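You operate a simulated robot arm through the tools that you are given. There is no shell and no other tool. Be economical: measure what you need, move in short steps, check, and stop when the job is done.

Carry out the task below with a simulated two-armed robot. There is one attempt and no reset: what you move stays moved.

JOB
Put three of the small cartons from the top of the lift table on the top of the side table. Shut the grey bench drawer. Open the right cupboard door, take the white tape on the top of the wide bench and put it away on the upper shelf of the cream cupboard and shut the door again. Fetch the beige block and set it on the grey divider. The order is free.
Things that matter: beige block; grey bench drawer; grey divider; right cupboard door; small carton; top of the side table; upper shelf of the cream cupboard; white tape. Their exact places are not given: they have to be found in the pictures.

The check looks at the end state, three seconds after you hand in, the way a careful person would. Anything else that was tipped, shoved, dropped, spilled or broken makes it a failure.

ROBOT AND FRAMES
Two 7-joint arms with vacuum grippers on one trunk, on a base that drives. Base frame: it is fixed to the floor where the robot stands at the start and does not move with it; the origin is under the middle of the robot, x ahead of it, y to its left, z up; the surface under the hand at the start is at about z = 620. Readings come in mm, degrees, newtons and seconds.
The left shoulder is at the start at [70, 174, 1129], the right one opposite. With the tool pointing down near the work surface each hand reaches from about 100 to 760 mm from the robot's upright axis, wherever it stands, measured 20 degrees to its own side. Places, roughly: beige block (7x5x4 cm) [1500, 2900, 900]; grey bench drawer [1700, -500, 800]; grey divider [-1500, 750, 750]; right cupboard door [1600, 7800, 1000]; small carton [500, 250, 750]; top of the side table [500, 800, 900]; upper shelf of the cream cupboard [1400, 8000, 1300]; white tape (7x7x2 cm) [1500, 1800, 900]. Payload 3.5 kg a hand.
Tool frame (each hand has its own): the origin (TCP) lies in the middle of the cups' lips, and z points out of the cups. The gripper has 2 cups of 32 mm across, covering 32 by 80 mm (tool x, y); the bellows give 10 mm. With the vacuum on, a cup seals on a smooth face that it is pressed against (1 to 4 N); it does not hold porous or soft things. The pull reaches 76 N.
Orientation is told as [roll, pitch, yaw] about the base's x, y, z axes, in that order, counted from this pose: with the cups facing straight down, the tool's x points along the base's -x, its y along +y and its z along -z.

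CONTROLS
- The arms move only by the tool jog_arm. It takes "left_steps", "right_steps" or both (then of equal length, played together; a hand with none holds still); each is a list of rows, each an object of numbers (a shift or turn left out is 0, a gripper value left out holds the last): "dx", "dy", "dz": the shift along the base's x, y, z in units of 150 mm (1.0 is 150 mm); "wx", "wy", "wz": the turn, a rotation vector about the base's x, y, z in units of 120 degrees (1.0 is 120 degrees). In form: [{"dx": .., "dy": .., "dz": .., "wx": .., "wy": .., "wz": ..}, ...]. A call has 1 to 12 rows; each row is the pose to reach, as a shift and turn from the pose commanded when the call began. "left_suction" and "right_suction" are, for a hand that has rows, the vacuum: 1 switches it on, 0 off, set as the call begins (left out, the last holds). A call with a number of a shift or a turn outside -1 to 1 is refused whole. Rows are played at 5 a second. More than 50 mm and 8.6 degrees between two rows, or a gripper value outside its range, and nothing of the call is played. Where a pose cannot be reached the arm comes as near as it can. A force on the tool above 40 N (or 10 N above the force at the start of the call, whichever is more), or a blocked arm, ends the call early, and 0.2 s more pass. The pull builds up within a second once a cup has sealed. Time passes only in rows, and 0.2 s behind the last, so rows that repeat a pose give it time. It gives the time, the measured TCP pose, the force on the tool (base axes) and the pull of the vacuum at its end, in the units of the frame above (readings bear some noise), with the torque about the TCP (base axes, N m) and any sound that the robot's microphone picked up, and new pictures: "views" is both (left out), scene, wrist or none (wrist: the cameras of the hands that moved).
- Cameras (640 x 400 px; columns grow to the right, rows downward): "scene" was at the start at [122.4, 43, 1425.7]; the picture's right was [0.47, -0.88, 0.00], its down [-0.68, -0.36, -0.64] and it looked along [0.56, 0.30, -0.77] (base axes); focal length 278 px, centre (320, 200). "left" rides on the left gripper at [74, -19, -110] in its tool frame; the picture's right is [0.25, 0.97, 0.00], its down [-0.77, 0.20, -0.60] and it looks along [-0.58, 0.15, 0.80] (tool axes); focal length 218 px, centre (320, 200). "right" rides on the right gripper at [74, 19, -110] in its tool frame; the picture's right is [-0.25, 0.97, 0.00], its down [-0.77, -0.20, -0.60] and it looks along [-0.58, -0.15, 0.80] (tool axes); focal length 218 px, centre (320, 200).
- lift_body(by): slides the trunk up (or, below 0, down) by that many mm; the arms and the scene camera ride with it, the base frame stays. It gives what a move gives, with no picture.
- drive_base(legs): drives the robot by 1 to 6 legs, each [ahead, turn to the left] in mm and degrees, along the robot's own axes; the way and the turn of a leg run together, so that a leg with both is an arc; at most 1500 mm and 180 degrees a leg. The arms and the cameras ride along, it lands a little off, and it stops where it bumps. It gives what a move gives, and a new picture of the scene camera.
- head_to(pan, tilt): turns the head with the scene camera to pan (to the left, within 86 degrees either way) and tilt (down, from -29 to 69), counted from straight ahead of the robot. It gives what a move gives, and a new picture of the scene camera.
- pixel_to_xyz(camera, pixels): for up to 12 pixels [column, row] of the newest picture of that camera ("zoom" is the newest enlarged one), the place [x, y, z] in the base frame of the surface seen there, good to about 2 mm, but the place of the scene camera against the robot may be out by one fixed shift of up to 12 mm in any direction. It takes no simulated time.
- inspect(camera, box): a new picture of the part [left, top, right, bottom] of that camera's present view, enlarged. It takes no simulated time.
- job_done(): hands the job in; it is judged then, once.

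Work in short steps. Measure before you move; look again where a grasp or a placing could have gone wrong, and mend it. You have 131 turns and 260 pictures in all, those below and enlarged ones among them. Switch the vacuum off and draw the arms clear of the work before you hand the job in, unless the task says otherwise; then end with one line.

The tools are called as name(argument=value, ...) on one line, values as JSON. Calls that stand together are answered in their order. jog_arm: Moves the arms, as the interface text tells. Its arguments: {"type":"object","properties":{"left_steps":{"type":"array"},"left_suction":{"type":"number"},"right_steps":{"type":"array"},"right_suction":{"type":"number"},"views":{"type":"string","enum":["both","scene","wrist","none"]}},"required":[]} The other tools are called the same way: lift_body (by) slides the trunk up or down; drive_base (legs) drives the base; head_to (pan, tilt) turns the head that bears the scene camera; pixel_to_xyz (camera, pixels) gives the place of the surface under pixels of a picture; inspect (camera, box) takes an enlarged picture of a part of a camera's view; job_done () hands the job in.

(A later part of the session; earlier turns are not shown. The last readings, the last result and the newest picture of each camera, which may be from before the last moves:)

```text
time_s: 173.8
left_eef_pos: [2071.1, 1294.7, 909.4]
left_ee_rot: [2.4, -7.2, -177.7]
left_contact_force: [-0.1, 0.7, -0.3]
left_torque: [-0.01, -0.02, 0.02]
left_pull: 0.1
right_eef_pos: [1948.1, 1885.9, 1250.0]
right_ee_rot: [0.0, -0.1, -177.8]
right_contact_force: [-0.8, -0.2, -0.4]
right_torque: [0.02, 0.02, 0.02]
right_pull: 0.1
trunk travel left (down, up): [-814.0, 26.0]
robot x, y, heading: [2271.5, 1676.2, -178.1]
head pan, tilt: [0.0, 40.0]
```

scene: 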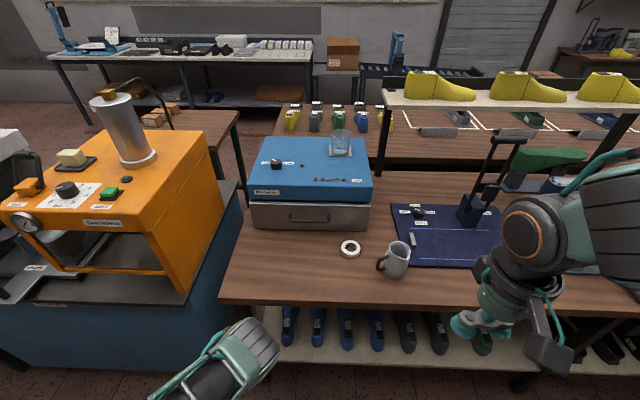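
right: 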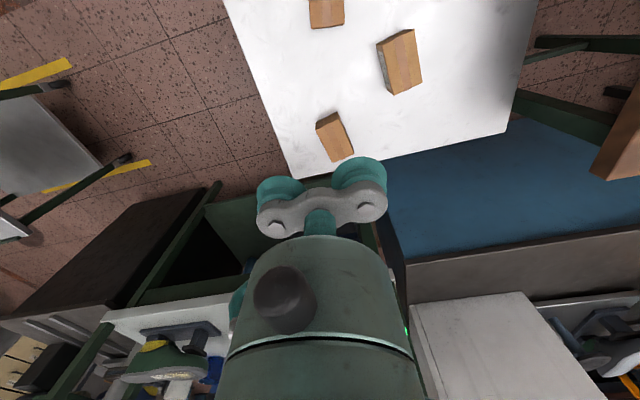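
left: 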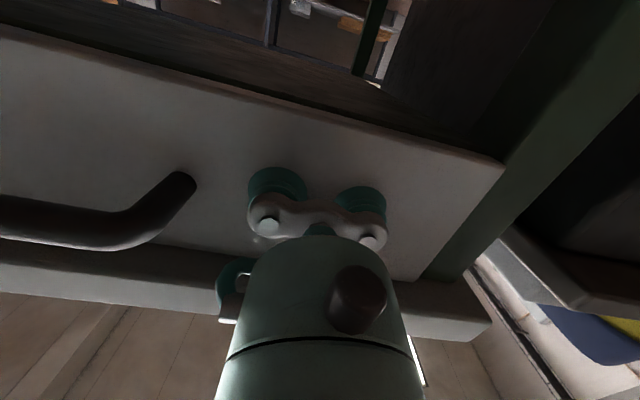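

The white tape is seen as a ring at (350,249) beside a mug at (393,260). I inspect and measure it.

inspect(camera="scene", box=[310, 220, 430, 295])

pixel_to_xyz(camera="scene", pixels=[[342, 249], [358, 249], [350, 243], [350, 255], [350, 249], [397, 243], [320, 300], [390, 275], [240, 280], [330, 228], [400, 290]])

```text
5.33 times, centred on (370, 258) of scene
```

zoom: 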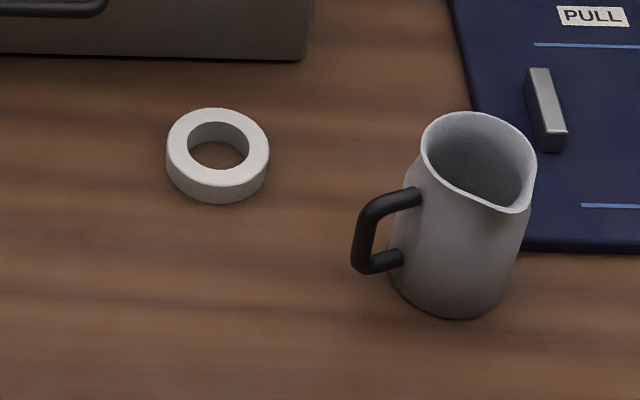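

```text
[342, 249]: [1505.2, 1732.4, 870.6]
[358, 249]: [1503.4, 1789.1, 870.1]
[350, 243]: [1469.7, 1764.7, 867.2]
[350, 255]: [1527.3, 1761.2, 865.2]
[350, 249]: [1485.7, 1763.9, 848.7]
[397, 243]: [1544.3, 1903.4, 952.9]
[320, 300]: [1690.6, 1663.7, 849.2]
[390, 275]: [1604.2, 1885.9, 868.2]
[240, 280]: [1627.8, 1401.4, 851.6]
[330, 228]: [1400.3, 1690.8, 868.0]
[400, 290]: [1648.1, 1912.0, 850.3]
```

The ring's rim is narrow (hole about 42 mm of 70), so sealing is uncertain; I'll try it with the cup. First I free the left arm from its folded pose by commanding it forward.

jog_arm(left_steps=[{"dx": -0.2}, {"dx": -0.4}, {"dx": -0.6}, {"dx": -0.8}, {"dx": -0.8}, {"dx": -0.8}, {"dx": -0.8}, {"dx": -0.8}, {"dx": -0.8}], views="scene")

```text
time_s: 174.8
left_eef_pos: [1991.5, 1218.2, 912.0]
left_ee_rot: [4.9, -9.5, -178.4]
left_contact_force: [46.5, -104.3, -55.7]
left_torque: [10.33, 10.97, -11.93]
left_pull: 0.0
left hand out of reach, approached as far as the arm can: row 1, 2, 3, 4
right_eef_pos: [1949.4, 1883.3, 1250.3]
right_ee_rot: [-0.1, 0.0, -177.8]
right_contact_force: [0.1, 0.3, -0.4]
right_torque: [0.06, 0.0, -0.01]
right_pull: 0.1
trunk travel left (down, up): [-814.0, 26.0]
robot x, y, heading: [2275.4, 1674.2, -177.7]
head pan, tilt: [0.0, 40.0]
stopped in row 4 (left hand): the force on the tool passed its limit at 279 N (the readings are from after the stop); the commanded pose is now the measured one
```

scene: 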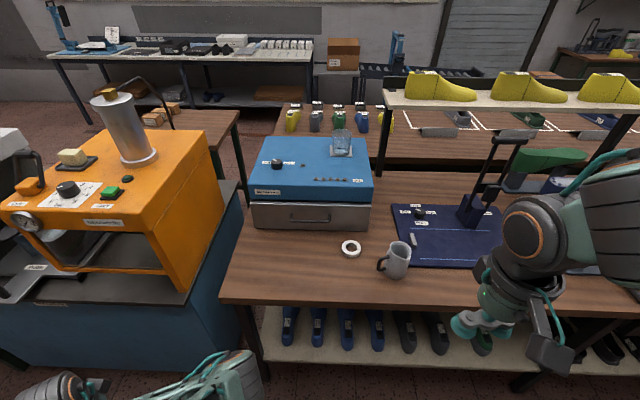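

The left hand met 279 N somewhere. I look at it before moving further.

head_to(pan=45, tilt=55)

inspect(camera="left", box=[0, 0, 640, 400])

```text
time_s: 175.9
left_eef_pos: [1994.4, 1220.8, 911.8]
left_ee_rot: [4.9, -9.2, -178.4]
left_contact_force: [69.4, -102.2, -75.8]
left_torque: [9.25, 15.69, -12.69]
left_pull: 0.1
right_eef_pos: [1948.9, 1885.3, 1249.9]
right_ee_rot: [0.0, 0.0, -177.8]
right_contact_force: [0.2, -0.4, 1.0]
right_torque: [0.0, -0.04, 0.01]
right_pull: 0.0
trunk travel left (down, up): [-814.0, 26.0]
robot x, y, heading: [2274.5, 1679.5, -177.9]
head pan, tilt: [45.0, 55.0]
```

scene: 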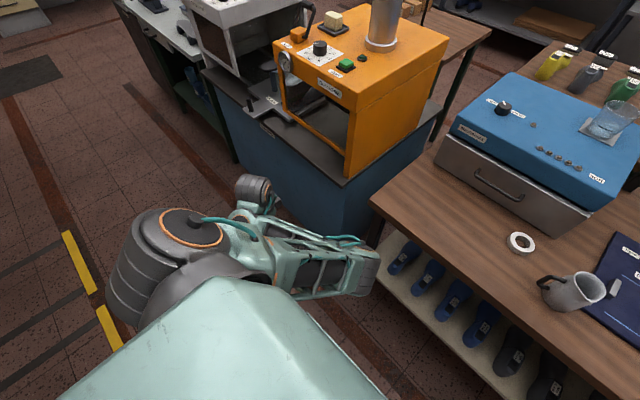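

```text
1.00 times, centred on (320, 200) of left (not enlarged: the box is as wide or as high as the picture)
```

zoom: 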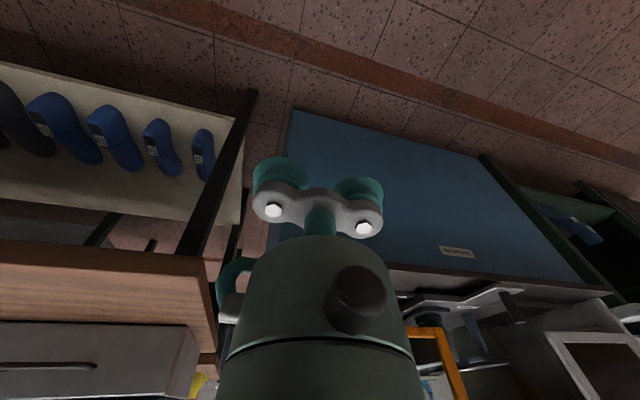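

The arm is folded on itself: elbow forward at (360,270), wrist at (250,190). I measure whether the elbow touches the bench edge.

pixel_to_xyz(camera="scene", pixels=[[372, 270], [345, 285], [378, 195], [400, 220], [250, 185], [265, 200], [240, 230], [320, 240], [180, 230], [230, 210]])

```text
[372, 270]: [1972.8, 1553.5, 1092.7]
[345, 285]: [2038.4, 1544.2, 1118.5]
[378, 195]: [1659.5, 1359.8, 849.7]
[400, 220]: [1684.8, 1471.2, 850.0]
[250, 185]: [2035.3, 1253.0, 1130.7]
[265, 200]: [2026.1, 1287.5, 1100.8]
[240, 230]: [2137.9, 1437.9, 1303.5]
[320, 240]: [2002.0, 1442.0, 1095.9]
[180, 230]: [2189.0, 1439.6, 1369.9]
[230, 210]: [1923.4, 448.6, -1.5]
```

No contact with the bench (elbow at x≈1973): the hand presses against its own forearm. I move the hand outward to -y to unfold it.

jog_arm(left_steps=[{"dy": -0.1}, {"dy": -0.25}, {"dy": -0.45}, {"dy": -0.65, "dx": -0.1}, {"dy": -0.8, "dx": -0.2}, {"dy": -0.8, "dx": -0.2}], views="scene")

```text
time_s: 176.9
left_eef_pos: [1977.7, 1123.7, 912.6]
left_ee_rot: [5.2, -9.2, -179.6]
left_contact_force: [12.5, -38.9, -13.7]
left_torque: [4.16, 2.94, -4.23]
left_pull: 0.1
right_eef_pos: [1948.7, 1884.1, 1251.1]
right_ee_rot: [-0.1, 0.0, -177.9]
right_contact_force: [-0.3, 0.0, 1.0]
right_torque: [-0.01, -0.02, -0.01]
right_pull: 0.0
trunk travel left (down, up): [-814.0, 26.0]
robot x, y, heading: [2270.9, 1681.1, -177.9]
head pan, tilt: [45.0, 55.0]
stopped in row 5 (left hand): the force on the tool passed its limit at 197 N (the readings are from after the stop); the commanded pose is now the measured one
```

scene: 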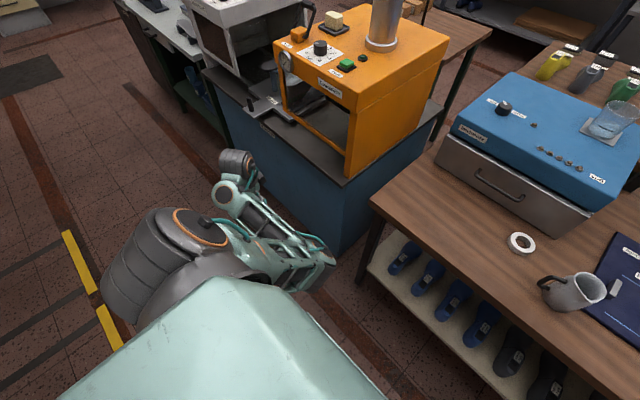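

It is unfolding. I go on outward, slightly down along the relieving direction.

jog_arm(left_steps=[{"dy": -0.1, "dz": -0.1}, {"dy": -0.2, "dz": -0.2}, {"dy": -0.35, "dz": -0.3}, {"dy": -0.5, "dz": -0.4}, {"dy": -0.65, "dz": -0.5}, {"dy": -0.65, "dz": -0.5}], views="scene")

```text
time_s: 177.2
left_eef_pos: [1978.9, 1123.6, 911.5]
left_ee_rot: [5.2, -9.0, -180.0]
left_contact_force: [1.4, -15.1, -7.3]
left_torque: [1.61, 0.96, -1.54]
left_pull: 0.2
right_eef_pos: [1948.1, 1886.5, 1251.5]
right_ee_rot: [0.1, 0.0, -177.7]
right_contact_force: [0.2, 1.1, -0.4]
right_torque: [-0.04, -0.01, 0.05]
right_pull: 0.1
trunk travel left (down, up): [-814.0, 26.0]
robot x, y, heading: [2272.8, 1674.3, -177.7]
head pan, tilt: [45.0, 55.0]
stopped in row 1 (left hand): the force on the tool passed its limit at 80 N (the readings are from after the stop); the commanded pose is now the measured one
```

scene: 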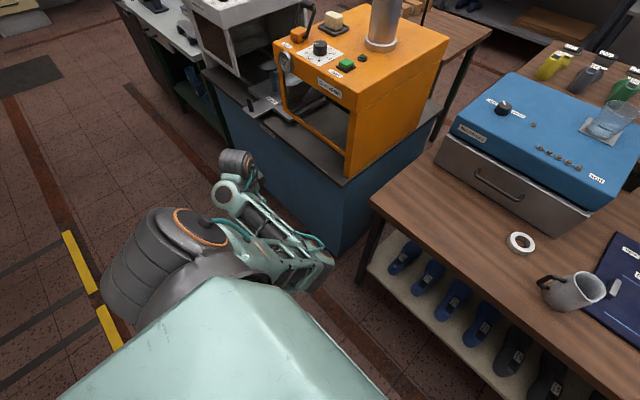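

Still blocked. I try relieving by turning the tool along the sensed torque (yaw negative), in small steps.

jog_arm(left_steps=[{"wz": -0.03}, {"wz": -0.06}, {"wz": -0.1}, {"wz": -0.15}, {"wz": -0.2}, {"wz": -0.25}], views="wrist")

inspect(camera="scene", box=[90, 130, 360, 310])

```text
time_s: 178.6
left_eef_pos: [1979.0, 1122.3, 913.0]
left_ee_rot: [5.2, -8.9, 150.1]
left_contact_force: [-0.2, -0.1, 1.0]
left_torque: [-0.02, 0.01, 0.04]
left_pull: 0.0
right_eef_pos: [1948.9, 1885.6, 1250.8]
right_ee_rot: [0.0, 0.0, -177.8]
right_contact_force: [0.2, -0.3, -0.2]
right_torque: [0.0, -0.04, -0.01]
right_pull: 0.0
trunk travel left (down, up): [-814.0, 26.0]
robot x, y, heading: [2271.9, 1676.2, -177.9]
head pan, tilt: [45.0, 55.0]
```

left: 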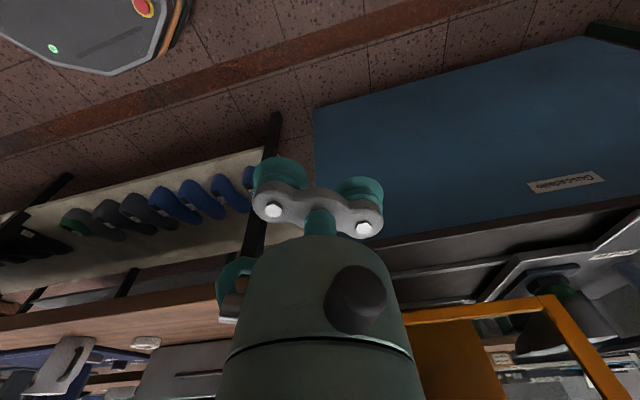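

```text
2.22 times, centred on (225, 220) of scene
```

zoom: 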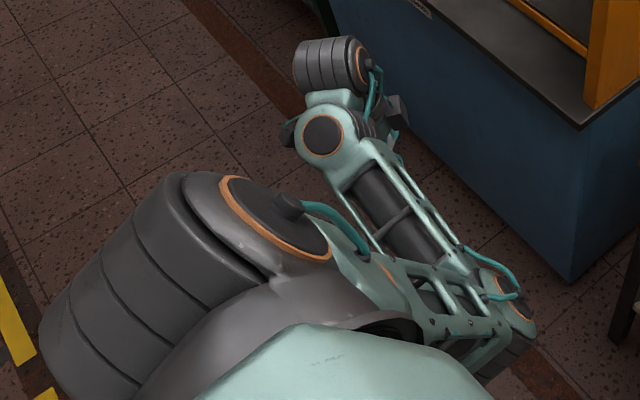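

Freed: the camera mount had been against the forearm. The elbow is in a poor branch, so I stretch the arm out sideways over the free aisle, then return.

jog_arm(left_steps=[{"dy": -0.2, "dz": 0.2}, {"dy": -0.4, "dz": 0.4}, {"dx": 0.1, "dy": -0.6, "dz": 0.6}, {"dx": 0.2, "dy": -0.8, "dz": 0.8}, {"dx": 0.3, "dy": -1.0, "dz": 1.0}, {"dx": 0.3, "dy": -1.0, "dz": 1.0}], views="none")

jog_arm(left_steps=[{"dx": 0.1, "dy": -0.2, "dz": 0.2}, {"dx": 0.2, "dy": -0.4, "dz": 0.4}, {"dx": 0.3, "dy": -0.6, "dz": 0.5}, {"dx": 0.4, "dy": -0.8, "dz": 0.6}, {"dx": 0.5, "dy": -1.0, "dz": 0.7}, {"dx": 0.5, "dy": -1.0, "dz": 0.7}], views="scene")

```text
time_s: 180.0
left_eef_pos: [1990.1, 1009.4, 936.2]
left_ee_rot: [4.9, -9.2, 150.2]
left_contact_force: [0.2, -0.3, 0.0]
left_torque: [0.04, 0.01, -0.01]
left_pull: 0.1
left hand out of reach, approached as far as the arm can: row 1, 2, 3, 4, 5, 6
right_eef_pos: [1949.6, 1882.6, 1251.4]
right_ee_rot: [-0.2, 0.0, -177.8]
right_contact_force: [1.2, -0.5, 0.1]
right_torque: [0.06, 0.0, -0.03]
right_pull: 0.1
trunk travel left (down, up): [-814.0, 26.0]
robot x, y, heading: [2270.2, 1679.4, -177.8]
head pan, tilt: [45.0, 55.0]
```

```text
time_s: 181.4
left_eef_pos: [2058.9, 855.8, 1022.8]
left_ee_rot: [5.2, -8.9, 150.2]
left_contact_force: [0.4, -0.2, -0.7]
left_torque: [0.0, -0.03, 0.03]
left_pull: 0.1
left hand out of reach, approached as far as the arm can: row 1, 2, 3, 4, 5, 6
right_eef_pos: [1947.1, 1886.4, 1250.0]
right_ee_rot: [0.0, 0.0, -177.8]
right_contact_force: [0.3, -0.3, 0.2]
right_torque: [0.0, -0.01, -0.01]
right_pull: 0.0
trunk travel left (down, up): [-814.0, 26.0]
robot x, y, heading: [2272.8, 1672.9, -177.9]
head pan, tilt: [45.0, 55.0]
```

scene: 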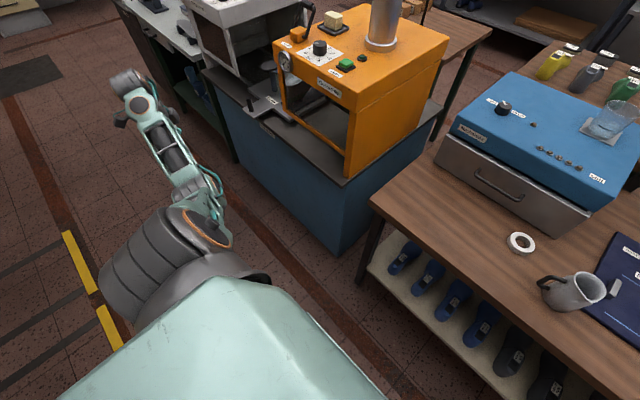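

The arm is stretched. I bring the hand forward in an arc ((1850,1100) next) restoring the yaw.

jog_arm(left_steps=[{"dx": -0.3, "dy": 0.05, "wz": 0.03}, {"dx": -0.6, "dy": 0.1, "wz": 0.06}, {"dx": -0.8, "dy": 0.25, "wz": 0.09}, {"dx": -1.0, "dy": 0.4, "wz": 0.12}, {"dx": -1.0, "dy": 0.4, "wz": 0.12}], views="none")

jog_arm(left_steps=[{"dx": -0.2, "dy": 0.25, "wz": 0.03}, {"dx": -0.4, "dy": 0.5, "wz": 0.06}, {"dx": -0.6, "dy": 0.75, "wz": 0.1}, {"dx": -0.7, "dy": 1.0, "wz": 0.145}, {"dx": -0.7, "dy": 1.0, "wz": 0.145}], views="scene")

```text
time_s: 182.6
left_eef_pos: [1910.7, 916.3, 1024.2]
left_ee_rot: [5.1, -9.0, 164.5]
left_contact_force: [-0.4, 0.5, 0.7]
left_torque: [0.0, 0.0, 0.03]
left_pull: 0.1
right_eef_pos: [1949.3, 1885.8, 1250.3]
right_ee_rot: [0.0, -0.1, -177.8]
right_contact_force: [0.6, 0.4, 0.1]
right_torque: [0.0, -0.04, 0.02]
right_pull: 0.0
trunk travel left (down, up): [-814.0, 26.0]
robot x, y, heading: [2276.0, 1680.4, -178.0]
head pan, tilt: [45.0, 55.0]
```

```text
time_s: 183.6
left_eef_pos: [1804.3, 1059.9, 1021.6]
left_ee_rot: [5.9, -9.1, 178.9]
left_contact_force: [16.2, -51.2, -10.6]
left_torque: [5.81, 2.95, -5.55]
left_pull: 0.1
left hand out of reach, approached as far as the arm can: row 4, 5
right_eef_pos: [1948.1, 1886.6, 1248.8]
right_ee_rot: [0.1, -0.1, -177.8]
right_contact_force: [-0.1, -0.7, 0.8]
right_torque: [-0.03, 0.03, 0.01]
right_pull: 0.0
trunk travel left (down, up): [-814.0, 26.0]
robot x, y, heading: [2274.0, 1677.6, -177.6]
head pan, tilt: [45.0, 55.0]
stopped in row 5 (left hand): the force on the tool passed its limit at 199 N (the readings are from after the stop); the commanded pose is now the measured one
```

scene: 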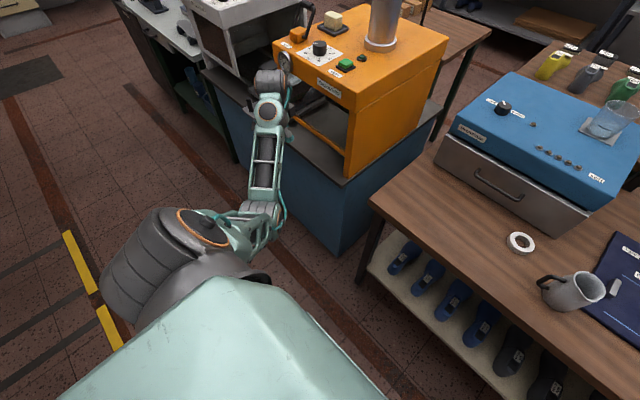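

Self-contact again at this yaw; in this elbow-down branch the yaw must stay near 150°. I park the left hand near the body at yaw 150 and use the right arm for the tape.

jog_arm(left_steps=[{"wz": -0.05}, {"wz": -0.11, "dx": 0.1}, {"wz": -0.17, "dx": 0.3}, {"wz": -0.23, "dx": 0.5}, {"wz": -0.29, "dx": 0.7}, {"wz": -0.29, "dx": 0.9}, {"wz": -0.29, "dx": 1.0}], views="none")

jog_arm(left_steps=[{"dx": 0.2, "dy": 0.1}, {"dx": 0.4, "dy": 0.2}, {"dx": 0.6, "dy": 0.3}, {"dx": 0.6, "dy": 0.3}], views="scene")

```text
time_s: 185.2
left_eef_pos: [1978.4, 1075.2, 951.8]
left_ee_rot: [10.9, -9.6, 144.6]
left_contact_force: [0.8, -0.1, -0.4]
left_torque: [-0.02, 0.06, -0.01]
left_pull: 0.1
left hand out of reach, approached as far as the arm can: row 2, 3, 4, 5, 6, 7
right_eef_pos: [1950.3, 1885.6, 1251.8]
right_ee_rot: [0.0, -0.2, -177.8]
right_contact_force: [0.6, -0.6, 0.2]
right_torque: [-0.03, 0.01, 0.01]
right_pull: 0.0
trunk travel left (down, up): [-814.0, 26.0]
robot x, y, heading: [2272.8, 1675.9, -177.8]
head pan, tilt: [45.0, 55.0]
```

```text
time_s: 186.2
left_eef_pos: [2055.2, 1136.5, 927.2]
left_ee_rot: [10.6, -9.4, 144.7]
left_contact_force: [0.1, -0.2, 0.6]
left_torque: [0.02, -0.02, 0.0]
left_pull: 0.1
left hand out of reach, approached as far as the arm can: row 1, 2, 3, 4
right_eef_pos: [1946.6, 1886.2, 1250.1]
right_ee_rot: [0.0, 0.1, -177.8]
right_contact_force: [-0.3, -0.4, 0.4]
right_torque: [-0.01, -0.01, 0.02]
right_pull: 0.0
trunk travel left (down, up): [-814.0, 26.0]
robot x, y, heading: [2274.6, 1678.8, -177.9]
head pan, tilt: [45.0, 55.0]
```

scene: 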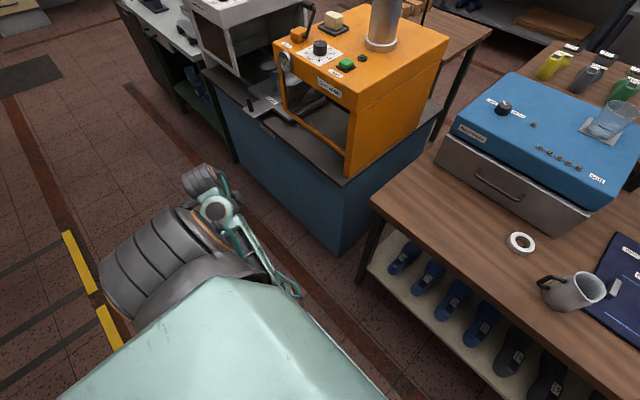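

I drive 170 mm closer and bring the right hand over the tape.

drive_base(legs=[[170, 0]])

jog_arm(right_steps=[{"dx": -0.25, "dy": -0.1}, {"dx": -0.5, "dy": -0.2}, {"dx": -0.75, "dy": -0.3}, {"dx": -1.0, "dy": -0.4}, {"dx": -1.0, "dy": -0.4}], views="none")

lift_body(by=-200)

inspect(camera="right", box=[0, 0, 640, 400])

```text
time_s: 187.7
left_eef_pos: [1887.0, 1130.8, 928.2]
left_ee_rot: [10.7, -9.5, 144.7]
left_contact_force: [-0.2, 0.0, 0.2]
left_torque: [0.01, -0.01, 0.03]
left_pull: 0.1
right_eef_pos: [1781.6, 1879.8, 1251.4]
right_ee_rot: [0.1, 0.0, -177.8]
right_contact_force: [0.0, -0.1, 0.3]
right_torque: [0.01, 0.03, -0.01]
right_pull: 0.1
trunk travel left (down, up): [-814.0, 26.0]
robot x, y, heading: [2103.4, 1673.6, -177.5]
head pan, tilt: [45.0, 55.0]
```

scene: 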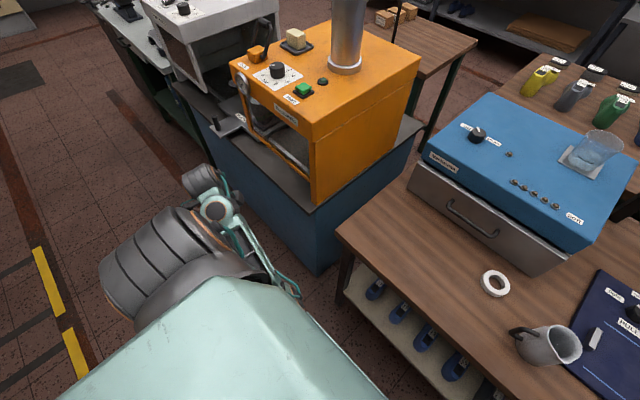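

```text
time_s: 188.9
left_eef_pos: [1886.1, 1131.5, 928.3]
left_ee_rot: [10.7, -9.4, 144.7]
left_contact_force: [0.5, 0.4, -0.3]
left_torque: [0.02, 0.03, -0.06]
left_pull: 0.0
right_eef_pos: [1628.8, 1820.3, 1249.1]
right_ee_rot: [0.1, -0.1, -177.8]
right_contact_force: [0.2, -0.1, -0.6]
right_torque: [-0.01, 0.0, 0.0]
right_pull: 0.2
trunk travel left (down, up): [-814.0, 26.0]
robot x, y, heading: [2106.1, 1669.9, -177.6]
head pan, tilt: [45.0, 55.0]
```

```text
time_s: 191.1
left_eef_pos: [1884.5, 1130.2, 727.2]
left_ee_rot: [10.7, -9.4, 144.7]
left_contact_force: [0.1, -0.2, 0.1]
left_torque: [0.01, -0.01, 0.04]
left_pull: 0.1
right_eef_pos: [1627.8, 1817.7, 1048.3]
right_ee_rot: [-0.1, 0.0, -177.8]
right_contact_force: [0.2, 0.5, -0.2]
right_torque: [0.02, -0.04, 0.05]
right_pull: 0.0
trunk travel left (down, up): [-614.0, 226.0]
robot x, y, heading: [2103.6, 1672.8, -177.8]
head pan, tilt: [45.0, 55.0]
```

```text
1.00 times, centred on (320, 200) of right (not enlarged: the box is as wide or as high as the picture)
```

zoom: 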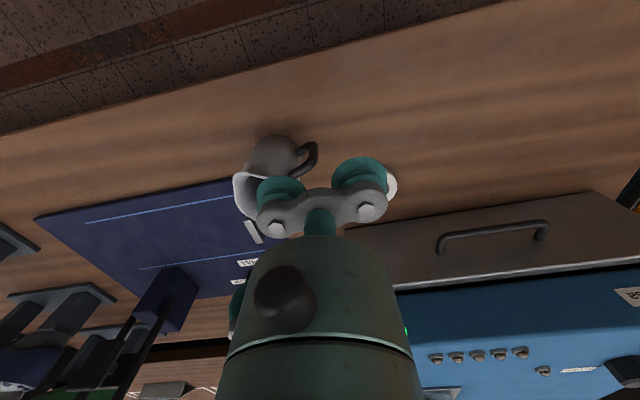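

The tape is at the picture's (390,187). I move over it and lower part way.

jog_arm(right_steps=[{"dx": -0.2, "dy": -0.1}, {"dx": -0.45, "dy": -0.2}, {"dx": -0.65, "dy": -0.3}, {"dx": -0.82, "dy": -0.36}, {"dx": -0.82, "dy": -0.36, "dz": -0.25}, {"dx": -0.82, "dy": -0.36, "dz": -0.5}, {"dx": -0.82, "dy": -0.36, "dz": -0.5}], views="wrist")

```text
time_s: 192.7
left_eef_pos: [1884.5, 1130.4, 728.5]
left_ee_rot: [10.7, -9.3, 144.7]
left_contact_force: [0.1, 0.5, -1.1]
left_torque: [-0.01, -0.01, -0.02]
left_pull: 0.1
right_eef_pos: [1506.4, 1763.7, 974.8]
right_ee_rot: [0.0, -0.2, -177.8]
right_contact_force: [0.4, -0.2, 0.0]
right_torque: [-0.02, 0.02, -0.01]
right_pull: 0.2
trunk travel left (down, up): [-614.0, 226.0]
robot x, y, heading: [2100.7, 1668.9, -177.6]
head pan, tilt: [45.0, 55.0]
```

right: 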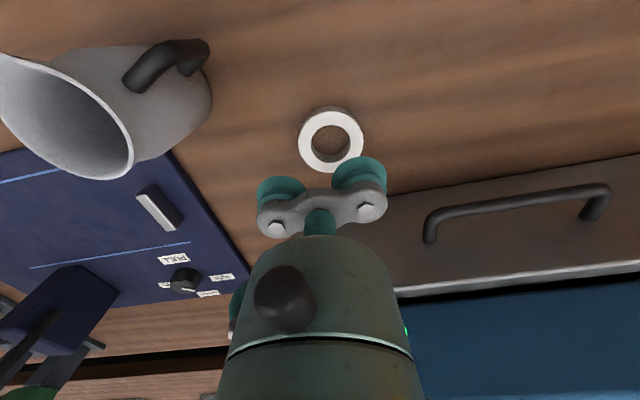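

inspect(camera="right", box=[280, 90, 400, 190])

pixel_to_xyz(camera="right", pixels=[[302, 137], [360, 140], [333, 114], [327, 164], [313, 140], [348, 140], [331, 127]])

```text
4.00 times, centred on (340, 140) of right
```

zoom: 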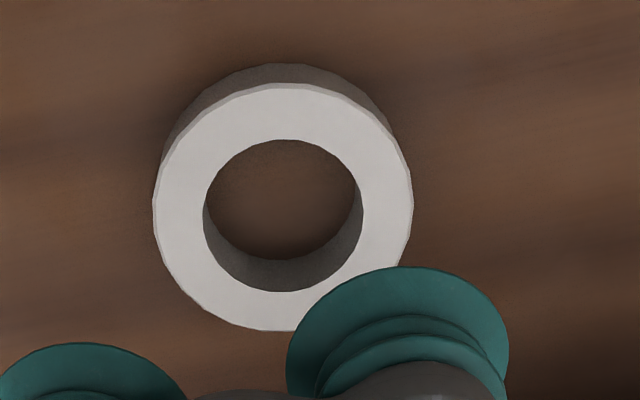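

```text
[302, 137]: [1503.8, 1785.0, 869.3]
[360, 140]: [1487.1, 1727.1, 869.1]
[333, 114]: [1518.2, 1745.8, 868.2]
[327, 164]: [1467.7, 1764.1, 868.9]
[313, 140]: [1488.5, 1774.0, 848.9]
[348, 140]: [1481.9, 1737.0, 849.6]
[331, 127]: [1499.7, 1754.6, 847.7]
```

Ring centre (1494,1756), top z=869. I press the cups onto it with vacuum and see whether it seals.

jog_arm(right_steps=[{"dx": -0.083, "dy": -0.051}, {"dx": -0.083, "dy": -0.051, "dz": -0.3}, {"dx": -0.083, "dy": -0.051, "dz": -0.6}, {"dx": -0.083, "dy": -0.051, "dz": -0.69}, {"dx": -0.083, "dy": -0.051, "dz": -0.72}, {"dx": -0.083, "dy": -0.051, "dz": -0.73}, {"dx": -0.083, "dy": -0.051, "dz": -0.73}, {"dx": -0.083, "dy": -0.051, "dz": -0.73}, {"dx": -0.083, "dy": -0.051, "dz": -0.73}], right_suction=1, views="wrist")

```text
time_s: 194.7
left_eef_pos: [1886.2, 1130.7, 728.6]
left_ee_rot: [10.7, -9.3, 144.8]
left_contact_force: [0.2, -0.9, 1.6]
left_torque: [-0.04, -0.04, 0.02]
left_pull: 0.1
right_eef_pos: [1492.4, 1756.6, 865.7]
right_ee_rot: [0.0, -0.2, -177.7]
right_contact_force: [-1.4, 0.9, 4.9]
right_torque: [-0.02, -0.03, 0.0]
right_pull: 0.1
trunk travel left (down, up): [-614.0, 226.0]
robot x, y, heading: [2104.7, 1671.7, -177.6]
head pan, tilt: [45.0, 55.0]
```

right: 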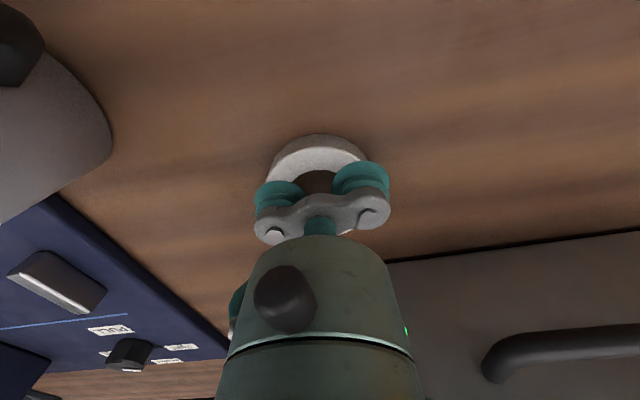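

No seal with 4.9 N and the cups centred. I try pressing harder, and then with one cup's centre right over the rim.

jog_arm(right_steps=[{"dz": -0.02}, {"dz": -0.04}, {"dz": -0.04}, {"dz": -0.04}, {"dz": -0.04}, {"dz": -0.04}], right_suction=1, views="none")

jog_arm(right_steps=[{"dz": 0.06}, {"dz": 0.06, "dy": 0.03}, {"dz": 0.0, "dy": 0.03}, {"dz": -0.02, "dy": 0.03}, {"dz": -0.02, "dy": 0.03}, {"dz": -0.02, "dy": 0.03}, {"dz": -0.02, "dy": 0.03}], right_suction=1, views="none")

```text
time_s: 196.1
left_eef_pos: [1887.5, 1130.0, 728.3]
left_ee_rot: [10.7, -9.3, 144.7]
left_contact_force: [-0.6, -0.7, -0.4]
left_torque: [-0.01, 0.05, 0.03]
left_pull: 0.1
right_eef_pos: [1492.3, 1756.2, 860.6]
right_ee_rot: [-0.1, -0.2, -177.8]
right_contact_force: [-4.3, 0.9, 14.3]
right_torque: [0.0, -0.12, -0.04]
right_pull: 0.1
trunk travel left (down, up): [-614.0, 226.0]
robot x, y, heading: [2102.6, 1670.5, -177.7]
head pan, tilt: [45.0, 55.0]
```

```text
time_s: 197.7
left_eef_pos: [1886.7, 1130.3, 728.6]
left_ee_rot: [10.8, -9.5, 144.8]
left_contact_force: [0.3, -0.1, -0.1]
left_torque: [0.01, 0.0, 0.0]
left_pull: 0.1
right_eef_pos: [1493.5, 1762.0, 859.0]
right_ee_rot: [0.0, -0.4, -177.8]
right_contact_force: [-4.0, 1.9, 31.5]
right_torque: [-0.08, -0.16, -0.04]
right_pull: 0.1
trunk travel left (down, up): [-614.0, 226.0]
robot x, y, heading: [2105.4, 1672.1, -178.0]
head pan, tilt: [45.0, 55.0]
```

No seal even at 31 N: the rim is too narrow for a cup. Another way: straddle the rim with the two cups (gap 16 mm, rim 13.5 mm) and hook the ring. It lies close to the blue machine, so first I try dragging it 75 mm towards me under a pressed cup.

jog_arm(right_steps=[{"dy": -0.03, "dz": 0.03}, {"dy": -0.03, "dz": 0.02, "dx": 0.05}, {"dy": -0.03, "dz": 0.02, "dx": 0.15}, {"dy": -0.03, "dz": 0.02, "dx": 0.25}, {"dy": -0.03, "dz": 0.02, "dx": 0.35}, {"dy": -0.03, "dz": 0.02, "dx": 0.45}, {"dy": -0.03, "dz": 0.02, "dx": 0.55}, {"dy": -0.03, "dz": 0.1, "dx": 0.55}, {"dy": -0.03, "dz": 0.4, "dx": 0.55}, {"dy": -0.03, "dz": 0.7, "dx": 0.55}], right_suction=0, views="wrist")

```text
time_s: 199.8
left_eef_pos: [1886.7, 1131.4, 727.8]
left_ee_rot: [10.7, -9.3, 144.6]
left_contact_force: [-0.1, 0.4, 1.0]
left_torque: [0.04, -0.01, 0.0]
left_pull: 0.1
right_eef_pos: [1576.8, 1757.3, 963.3]
right_ee_rot: [0.0, -0.1, -177.8]
right_contact_force: [0.1, -0.2, -0.1]
right_torque: [0.01, 0.01, 0.01]
right_pull: 0.0
trunk travel left (down, up): [-614.0, 226.0]
robot x, y, heading: [2104.7, 1670.1, -177.8]
head pan, tilt: [45.0, 55.0]
```

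right: 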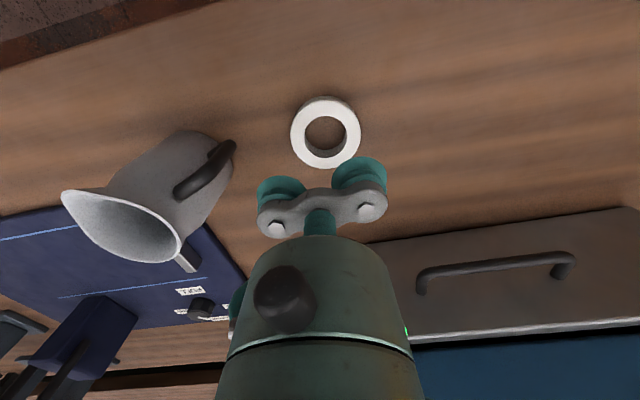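

The ring dragged along nicely. I measure its new place precisely.

inspect(camera="right", box=[270, 80, 390, 180])

pixel_to_xyz(camera="zoom", pixels=[[92, 200], [360, 205], [232, 78], [200, 345], [150, 200], [305, 205], [232, 150], [215, 290]])

```text
4.00 times, centred on (330, 130) of right
```

zoom: 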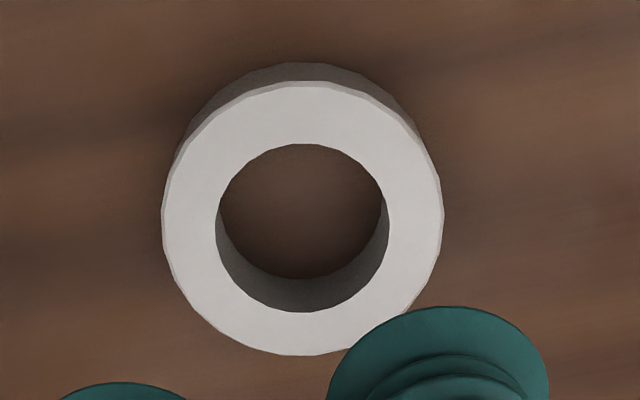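

```text
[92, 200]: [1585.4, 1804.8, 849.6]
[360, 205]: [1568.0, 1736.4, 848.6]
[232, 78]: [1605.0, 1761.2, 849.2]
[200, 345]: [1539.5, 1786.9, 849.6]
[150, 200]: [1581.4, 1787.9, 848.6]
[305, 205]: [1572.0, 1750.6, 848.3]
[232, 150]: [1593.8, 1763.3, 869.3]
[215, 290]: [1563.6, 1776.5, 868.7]
```

pixel_to_xyz(camera="zoom", pixels=[[168, 215], [437, 215], [302, 88], [290, 350], [214, 220], [392, 220], [302, 140], [300, 316], [190, 218], [415, 218], [302, 114], [298, 333]])

```text
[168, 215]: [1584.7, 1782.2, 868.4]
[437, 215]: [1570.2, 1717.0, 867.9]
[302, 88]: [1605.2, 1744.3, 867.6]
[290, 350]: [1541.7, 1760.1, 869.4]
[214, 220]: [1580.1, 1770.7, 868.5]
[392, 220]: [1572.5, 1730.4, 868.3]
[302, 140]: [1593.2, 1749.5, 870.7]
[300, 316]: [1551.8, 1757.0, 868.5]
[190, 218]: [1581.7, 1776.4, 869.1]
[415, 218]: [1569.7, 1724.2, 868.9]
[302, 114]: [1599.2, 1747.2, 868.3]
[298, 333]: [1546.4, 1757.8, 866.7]
```

Ring centre is (1575,1751), hole about 42 mm. I turn the tool by +88° so the cups line up along x and centre the gap over the far rim (x≈1547).

jog_arm(right_steps=[{"wz": 0.07, "dx": -0.02}, {"wz": 0.14, "dx": -0.04}, {"wz": 0.21, "dx": -0.06}, {"wz": 0.28, "dx": -0.08}, {"wz": 0.35, "dx": -0.1}, {"wz": 0.42, "dx": -0.12}, {"wz": 0.49, "dx": -0.14}, {"wz": 0.56, "dx": -0.16}, {"wz": 0.63, "dx": -0.18, "dy": -0.02}, {"wz": 0.7, "dx": -0.2, "dy": -0.04}, {"wz": 0.732, "dx": -0.2, "dy": -0.04}, {"wz": 0.732, "dx": -0.2, "dy": -0.04}], views="wrist")

```text
time_s: 202.4
left_eef_pos: [1886.3, 1129.9, 727.7]
left_ee_rot: [10.7, -9.4, 144.6]
left_contact_force: [0.2, 0.0, 0.2]
left_torque: [0.01, -0.04, 0.02]
left_pull: 0.1
right_eef_pos: [1545.9, 1750.8, 960.3]
right_ee_rot: [0.0, 0.1, -89.9]
right_contact_force: [-0.8, -0.2, 0.4]
right_torque: [-0.04, 0.0, 0.03]
right_pull: 0.0
trunk travel left (down, up): [-614.0, 226.0]
robot x, y, heading: [2102.6, 1669.8, -177.8]
head pan, tilt: [45.0, 55.0]
```

right: 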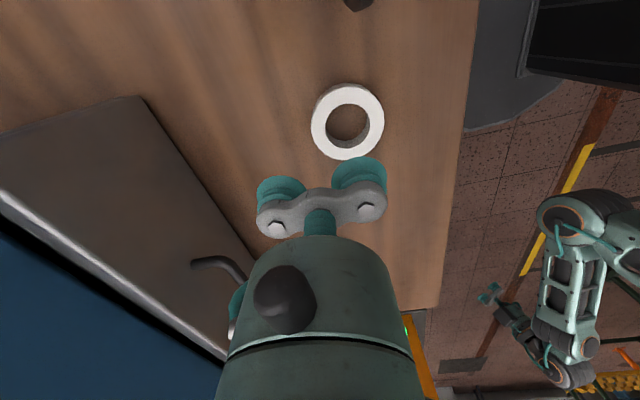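

I re-measure the ring's left (far) rim in this view.

inspect(camera="right", box=[290, 70, 410, 170])

pixel_to_xyz(camera="right", pixels=[[313, 124], [324, 124], [318, 124], [383, 119], [369, 120], [376, 119], [348, 86], [347, 158]])

```text
4.00 times, centred on (350, 120) of right
```

zoom: 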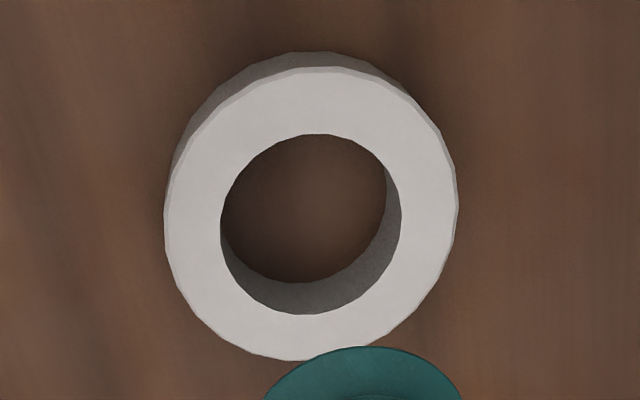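

```text
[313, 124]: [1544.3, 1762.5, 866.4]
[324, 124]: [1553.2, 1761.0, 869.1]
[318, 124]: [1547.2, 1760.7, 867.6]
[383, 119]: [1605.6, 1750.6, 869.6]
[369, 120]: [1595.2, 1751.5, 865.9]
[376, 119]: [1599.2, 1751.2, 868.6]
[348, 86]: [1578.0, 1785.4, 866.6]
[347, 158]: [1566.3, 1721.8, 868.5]
```

Rim centre is at x≈1548, y≈1753. I lower slowly to straddle it; a force at z≈869 would mean a miss.

jog_arm(right_steps=[{"dx": 0.014, "dy": 0.014, "dz": -0.25}, {"dx": 0.014, "dy": 0.014, "dz": -0.5}, {"dx": 0.014, "dy": 0.014, "dz": -0.58}, {"dx": 0.014, "dy": 0.014, "dz": -0.62}, {"dx": 0.014, "dy": 0.014, "dz": -0.65}, {"dx": 0.014, "dy": 0.014, "dz": -0.68}, {"dx": 0.014, "dy": 0.014, "dz": -0.7}, {"dx": 0.014, "dy": 0.014, "dz": -0.71}, {"dx": 0.014, "dy": 0.014, "dz": -0.71}], views="wrist")

```text
time_s: 204.4
left_eef_pos: [1887.1, 1130.4, 727.6]
left_ee_rot: [10.8, -9.5, 144.7]
left_contact_force: [1.3, -0.6, -0.4]
left_torque: [0.01, 0.01, -0.02]
left_pull: 0.2
right_eef_pos: [1544.8, 1753.5, 858.3]
right_ee_rot: [-0.8, 0.0, -90.0]
right_contact_force: [4.6, 0.2, 22.2]
right_torque: [-0.01, 0.14, -0.01]
right_pull: 0.1
trunk travel left (down, up): [-614.0, 226.0]
robot x, y, heading: [2099.1, 1671.4, -177.7]
head pan, tilt: [45.0, 55.0]
stopped in row 9 (right hand): the force on the tool passed its limit at 42 N (the readings are from after the stop); the commanded pose is now the measured one
```

right: 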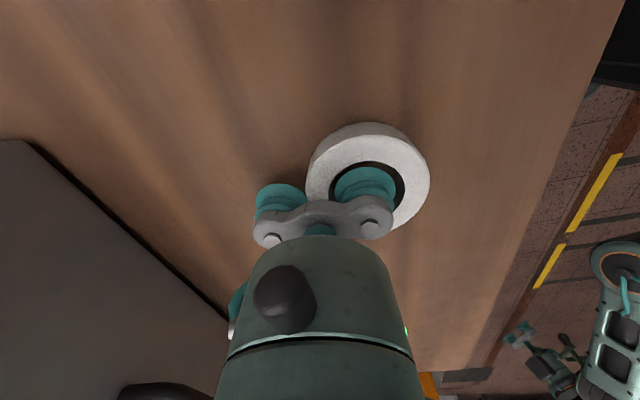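

Blocked at 858, with the tool 3 mm off to -x, so the inner cup may sit on the rim. I lift, shift +5 mm in x and try again.

jog_arm(right_steps=[{"dz": 0.1}, {"dz": 0.16, "dx": 0.035}, {"dz": 0.1, "dx": 0.035}, {"dz": 0.05, "dx": 0.035}, {"dz": 0.02, "dx": 0.035}, {"dz": 0.0, "dx": 0.035}, {"dz": 0.0, "dx": 0.035}], views="wrist")

inspect(camera="right", box=[240, 110, 440, 260])

```text
time_s: 206.0
left_eef_pos: [1887.2, 1130.0, 728.1]
left_ee_rot: [10.8, -9.5, 144.7]
left_contact_force: [0.2, 0.4, -0.1]
left_torque: [-0.02, 0.02, 0.01]
left_pull: 0.1
right_eef_pos: [1550.1, 1753.1, 858.6]
right_ee_rot: [-0.7, -0.1, -90.2]
right_contact_force: [-6.8, -1.4, 27.7]
right_torque: [0.05, -0.19, -0.02]
right_pull: 0.0
trunk travel left (down, up): [-614.0, 226.0]
robot x, y, heading: [2102.6, 1671.3, -177.8]
head pan, tilt: [45.0, 55.0]
```

right: 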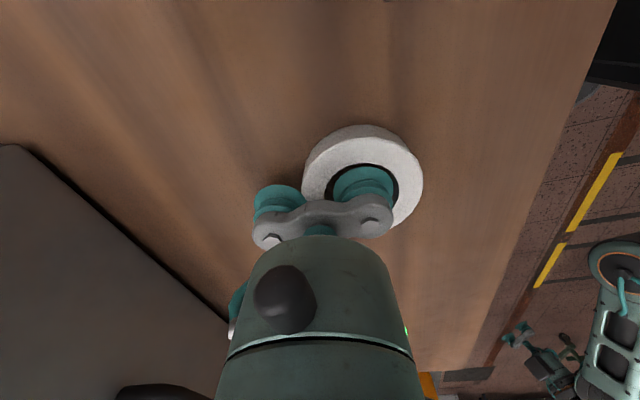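

```text
2.67 times, centred on (340, 185) of right
```

zoom: 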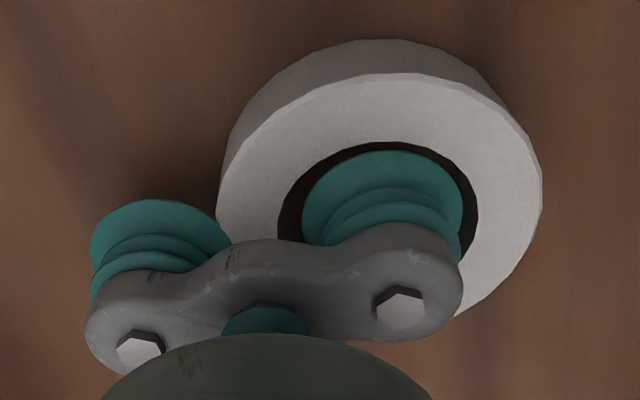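

The cup is visually inside the hole yet still carries 28 N, so contact may be as with a solid disc; one cup is now right at the centre. I switch the vacuum on here to see if it seals.

jog_arm(right_steps=[{"dz": 0.02}, {"dz": 0.03}, {"dz": 0.03}, {"dz": 0.03}, {"dz": 0.03}, {"dz": 0.03}], right_suction=1, views="none")

```text
time_s: 207.4
left_eef_pos: [1884.6, 1131.0, 727.6]
left_ee_rot: [10.7, -9.5, 144.6]
left_contact_force: [0.8, -0.6, -0.2]
left_torque: [0.01, 0.0, -0.01]
left_pull: 0.0
right_eef_pos: [1550.4, 1754.7, 861.1]
right_ee_rot: [-0.3, -0.3, -90.2]
right_contact_force: [0.8, 0.4, 0.3]
right_torque: [-0.03, -0.65, 0.0]
right_pull: 37.6
trunk travel left (down, up): [-614.0, 226.0]
robot x, y, heading: [2105.2, 1667.7, -177.9]
head pan, tilt: [45.0, 55.0]
```

It sealed: 37.6 N on one cup. I lift and look.

jog_arm(right_steps=[{"dz": 0.1}, {"dz": 0.3}, {"dz": 0.6}, {"dz": 0.9}, {"dz": 1.0}], views="wrist")

```text
time_s: 208.6
left_eef_pos: [1884.7, 1131.6, 729.4]
left_ee_rot: [10.7, -9.4, 144.7]
left_contact_force: [0.0, 0.3, -0.5]
left_torque: [-0.01, -0.01, 0.01]
left_pull: 0.1
right_eef_pos: [1547.7, 1753.8, 1011.0]
right_ee_rot: [-0.4, -0.4, -90.0]
right_contact_force: [1.3, 0.3, 0.0]
right_torque: [0.03, -0.67, 0.02]
right_pull: 37.3
trunk travel left (down, up): [-614.0, 226.0]
robot x, y, heading: [2100.8, 1668.6, -177.7]
head pan, tilt: [45.0, 55.0]
```

right: 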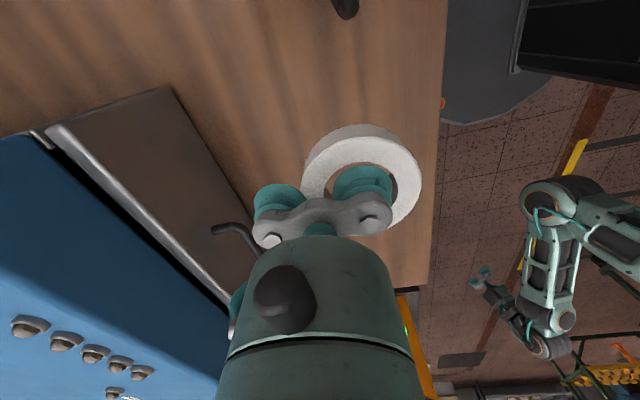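

The tape is held. I raise the trunk, draw the hand in, back off and turn to face along the aisle (+y).

lift_body(by=200)

jog_arm(right_steps=[{"dx": 0.25, "dy": 0.15}, {"dx": 0.5, "dy": 0.3}, {"dx": 0.75, "dy": 0.45}, {"dx": 1.0, "dy": 0.6}, {"dx": 1.0, "dy": 0.6}], views="none")

drive_base(legs=[[-170, 0], [0, -92.3]])

head_to(pan=0, tilt=15)

```text
time_s: 210.8
left_eef_pos: [1886.2, 1130.1, 927.8]
left_ee_rot: [10.7, -9.4, 144.6]
left_contact_force: [0.0, -0.3, 1.1]
left_torque: [0.04, 0.04, 0.0]
left_pull: 0.1
right_eef_pos: [1548.3, 1754.8, 1210.3]
right_ee_rot: [-0.2, -0.2, -90.2]
right_contact_force: [-0.4, 0.1, 0.1]
right_torque: [-0.02, -0.65, 0.01]
right_pull: 38.1
trunk travel left (down, up): [-814.0, 26.0]
robot x, y, heading: [2101.8, 1666.1, -177.9]
head pan, tilt: [45.0, 55.0]
```

```text
time_s: 212.0
left_eef_pos: [1883.9, 1129.5, 926.8]
left_ee_rot: [10.6, -9.4, 144.8]
left_contact_force: [0.0, -0.7, -0.2]
left_torque: [-0.02, -0.02, 0.04]
left_pull: 0.2
right_eef_pos: [1698.3, 1843.5, 1209.6]
right_ee_rot: [-0.4, 0.1, -90.0]
right_contact_force: [0.0, -0.6, -0.9]
right_torque: [-0.03, -0.66, 0.01]
right_pull: 38.0
trunk travel left (down, up): [-814.0, 26.0]
robot x, y, heading: [2101.0, 1670.7, -177.9]
head pan, tilt: [45.0, 55.0]
```

```text
time_s: 217.3
left_eef_pos: [1737.5, 1905.0, 927.8]
left_ee_rot: [10.6, -9.5, 53.7]
left_contact_force: [0.4, 0.3, 0.6]
left_torque: [0.02, 0.01, 0.0]
left_pull: 0.1
right_eef_pos: [2454.3, 2078.8, 1209.3]
right_ee_rot: [-0.3, 0.0, 178.9]
right_contact_force: [0.7, 0.3, -0.6]
right_torque: [-0.66, 0.05, 0.03]
right_pull: 37.8
trunk travel left (down, up): [-814.0, 26.0]
robot x, y, heading: [2270.7, 1675.4, 91.1]
head pan, tilt: [45.0, 55.0]
```

scene: 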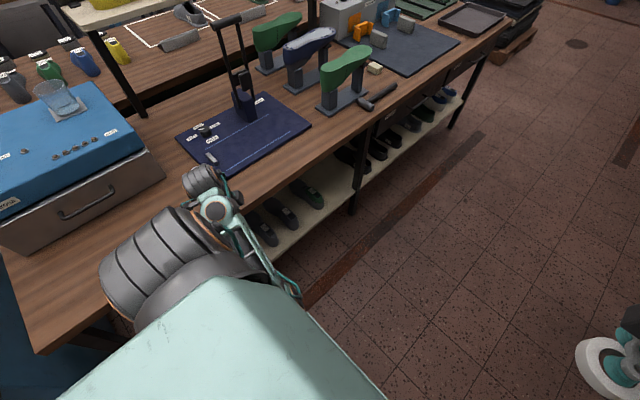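

```text
time_s: 218.5
left_eef_pos: [1736.9, 1904.0, 929.0]
left_ee_rot: [10.7, -9.4, 53.7]
left_contact_force: [0.6, 0.3, -0.4]
left_torque: [0.0, 0.04, 0.0]
left_pull: 0.1
right_eef_pos: [2455.2, 2079.0, 1209.7]
right_ee_rot: [-0.4, 0.0, 178.9]
right_contact_force: [-0.5, -0.9, -1.6]
right_torque: [-0.64, -0.01, -0.02]
right_pull: 37.6
trunk travel left (down, up): [-814.0, 26.0]
robot x, y, heading: [2276.4, 1677.7, 91.3]
head pan, tilt: [0.0, 15.0]
```

scene: 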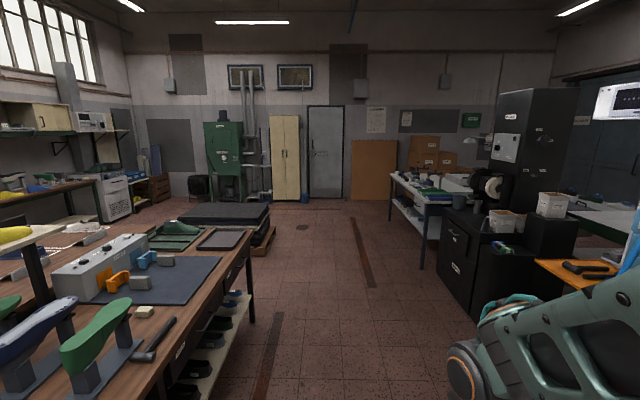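

The aisle to the cream cupboard at (285,158) is open. I measure the cupboard, stack and side obstacles, and zoom on the cupboard.

pixel_to_xyz(camera="scene", pixels=[[272, 195], [298, 195], [285, 160], [272, 125], [298, 125], [272, 240], [255, 325], [145, 308], [240, 270], [422, 270], [452, 295], [388, 220]])

inspect(camera="scene", box=[190, 100, 350, 220])

```text
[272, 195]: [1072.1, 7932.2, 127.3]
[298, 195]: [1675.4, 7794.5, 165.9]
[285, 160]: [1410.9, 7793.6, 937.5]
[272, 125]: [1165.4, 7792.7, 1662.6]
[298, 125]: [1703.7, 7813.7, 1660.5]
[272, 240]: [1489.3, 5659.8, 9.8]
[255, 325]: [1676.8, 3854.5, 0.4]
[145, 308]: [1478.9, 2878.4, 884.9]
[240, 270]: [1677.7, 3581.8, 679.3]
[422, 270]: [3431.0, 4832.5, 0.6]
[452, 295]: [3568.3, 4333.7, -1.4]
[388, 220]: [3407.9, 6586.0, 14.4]
```

```text
3.33 times, centred on (270, 160) of scene
```

zoom: 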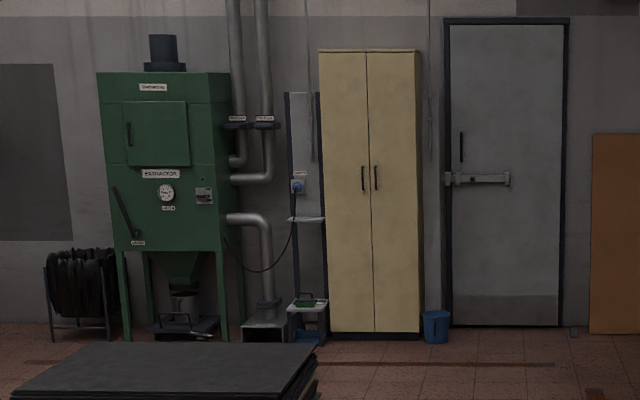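

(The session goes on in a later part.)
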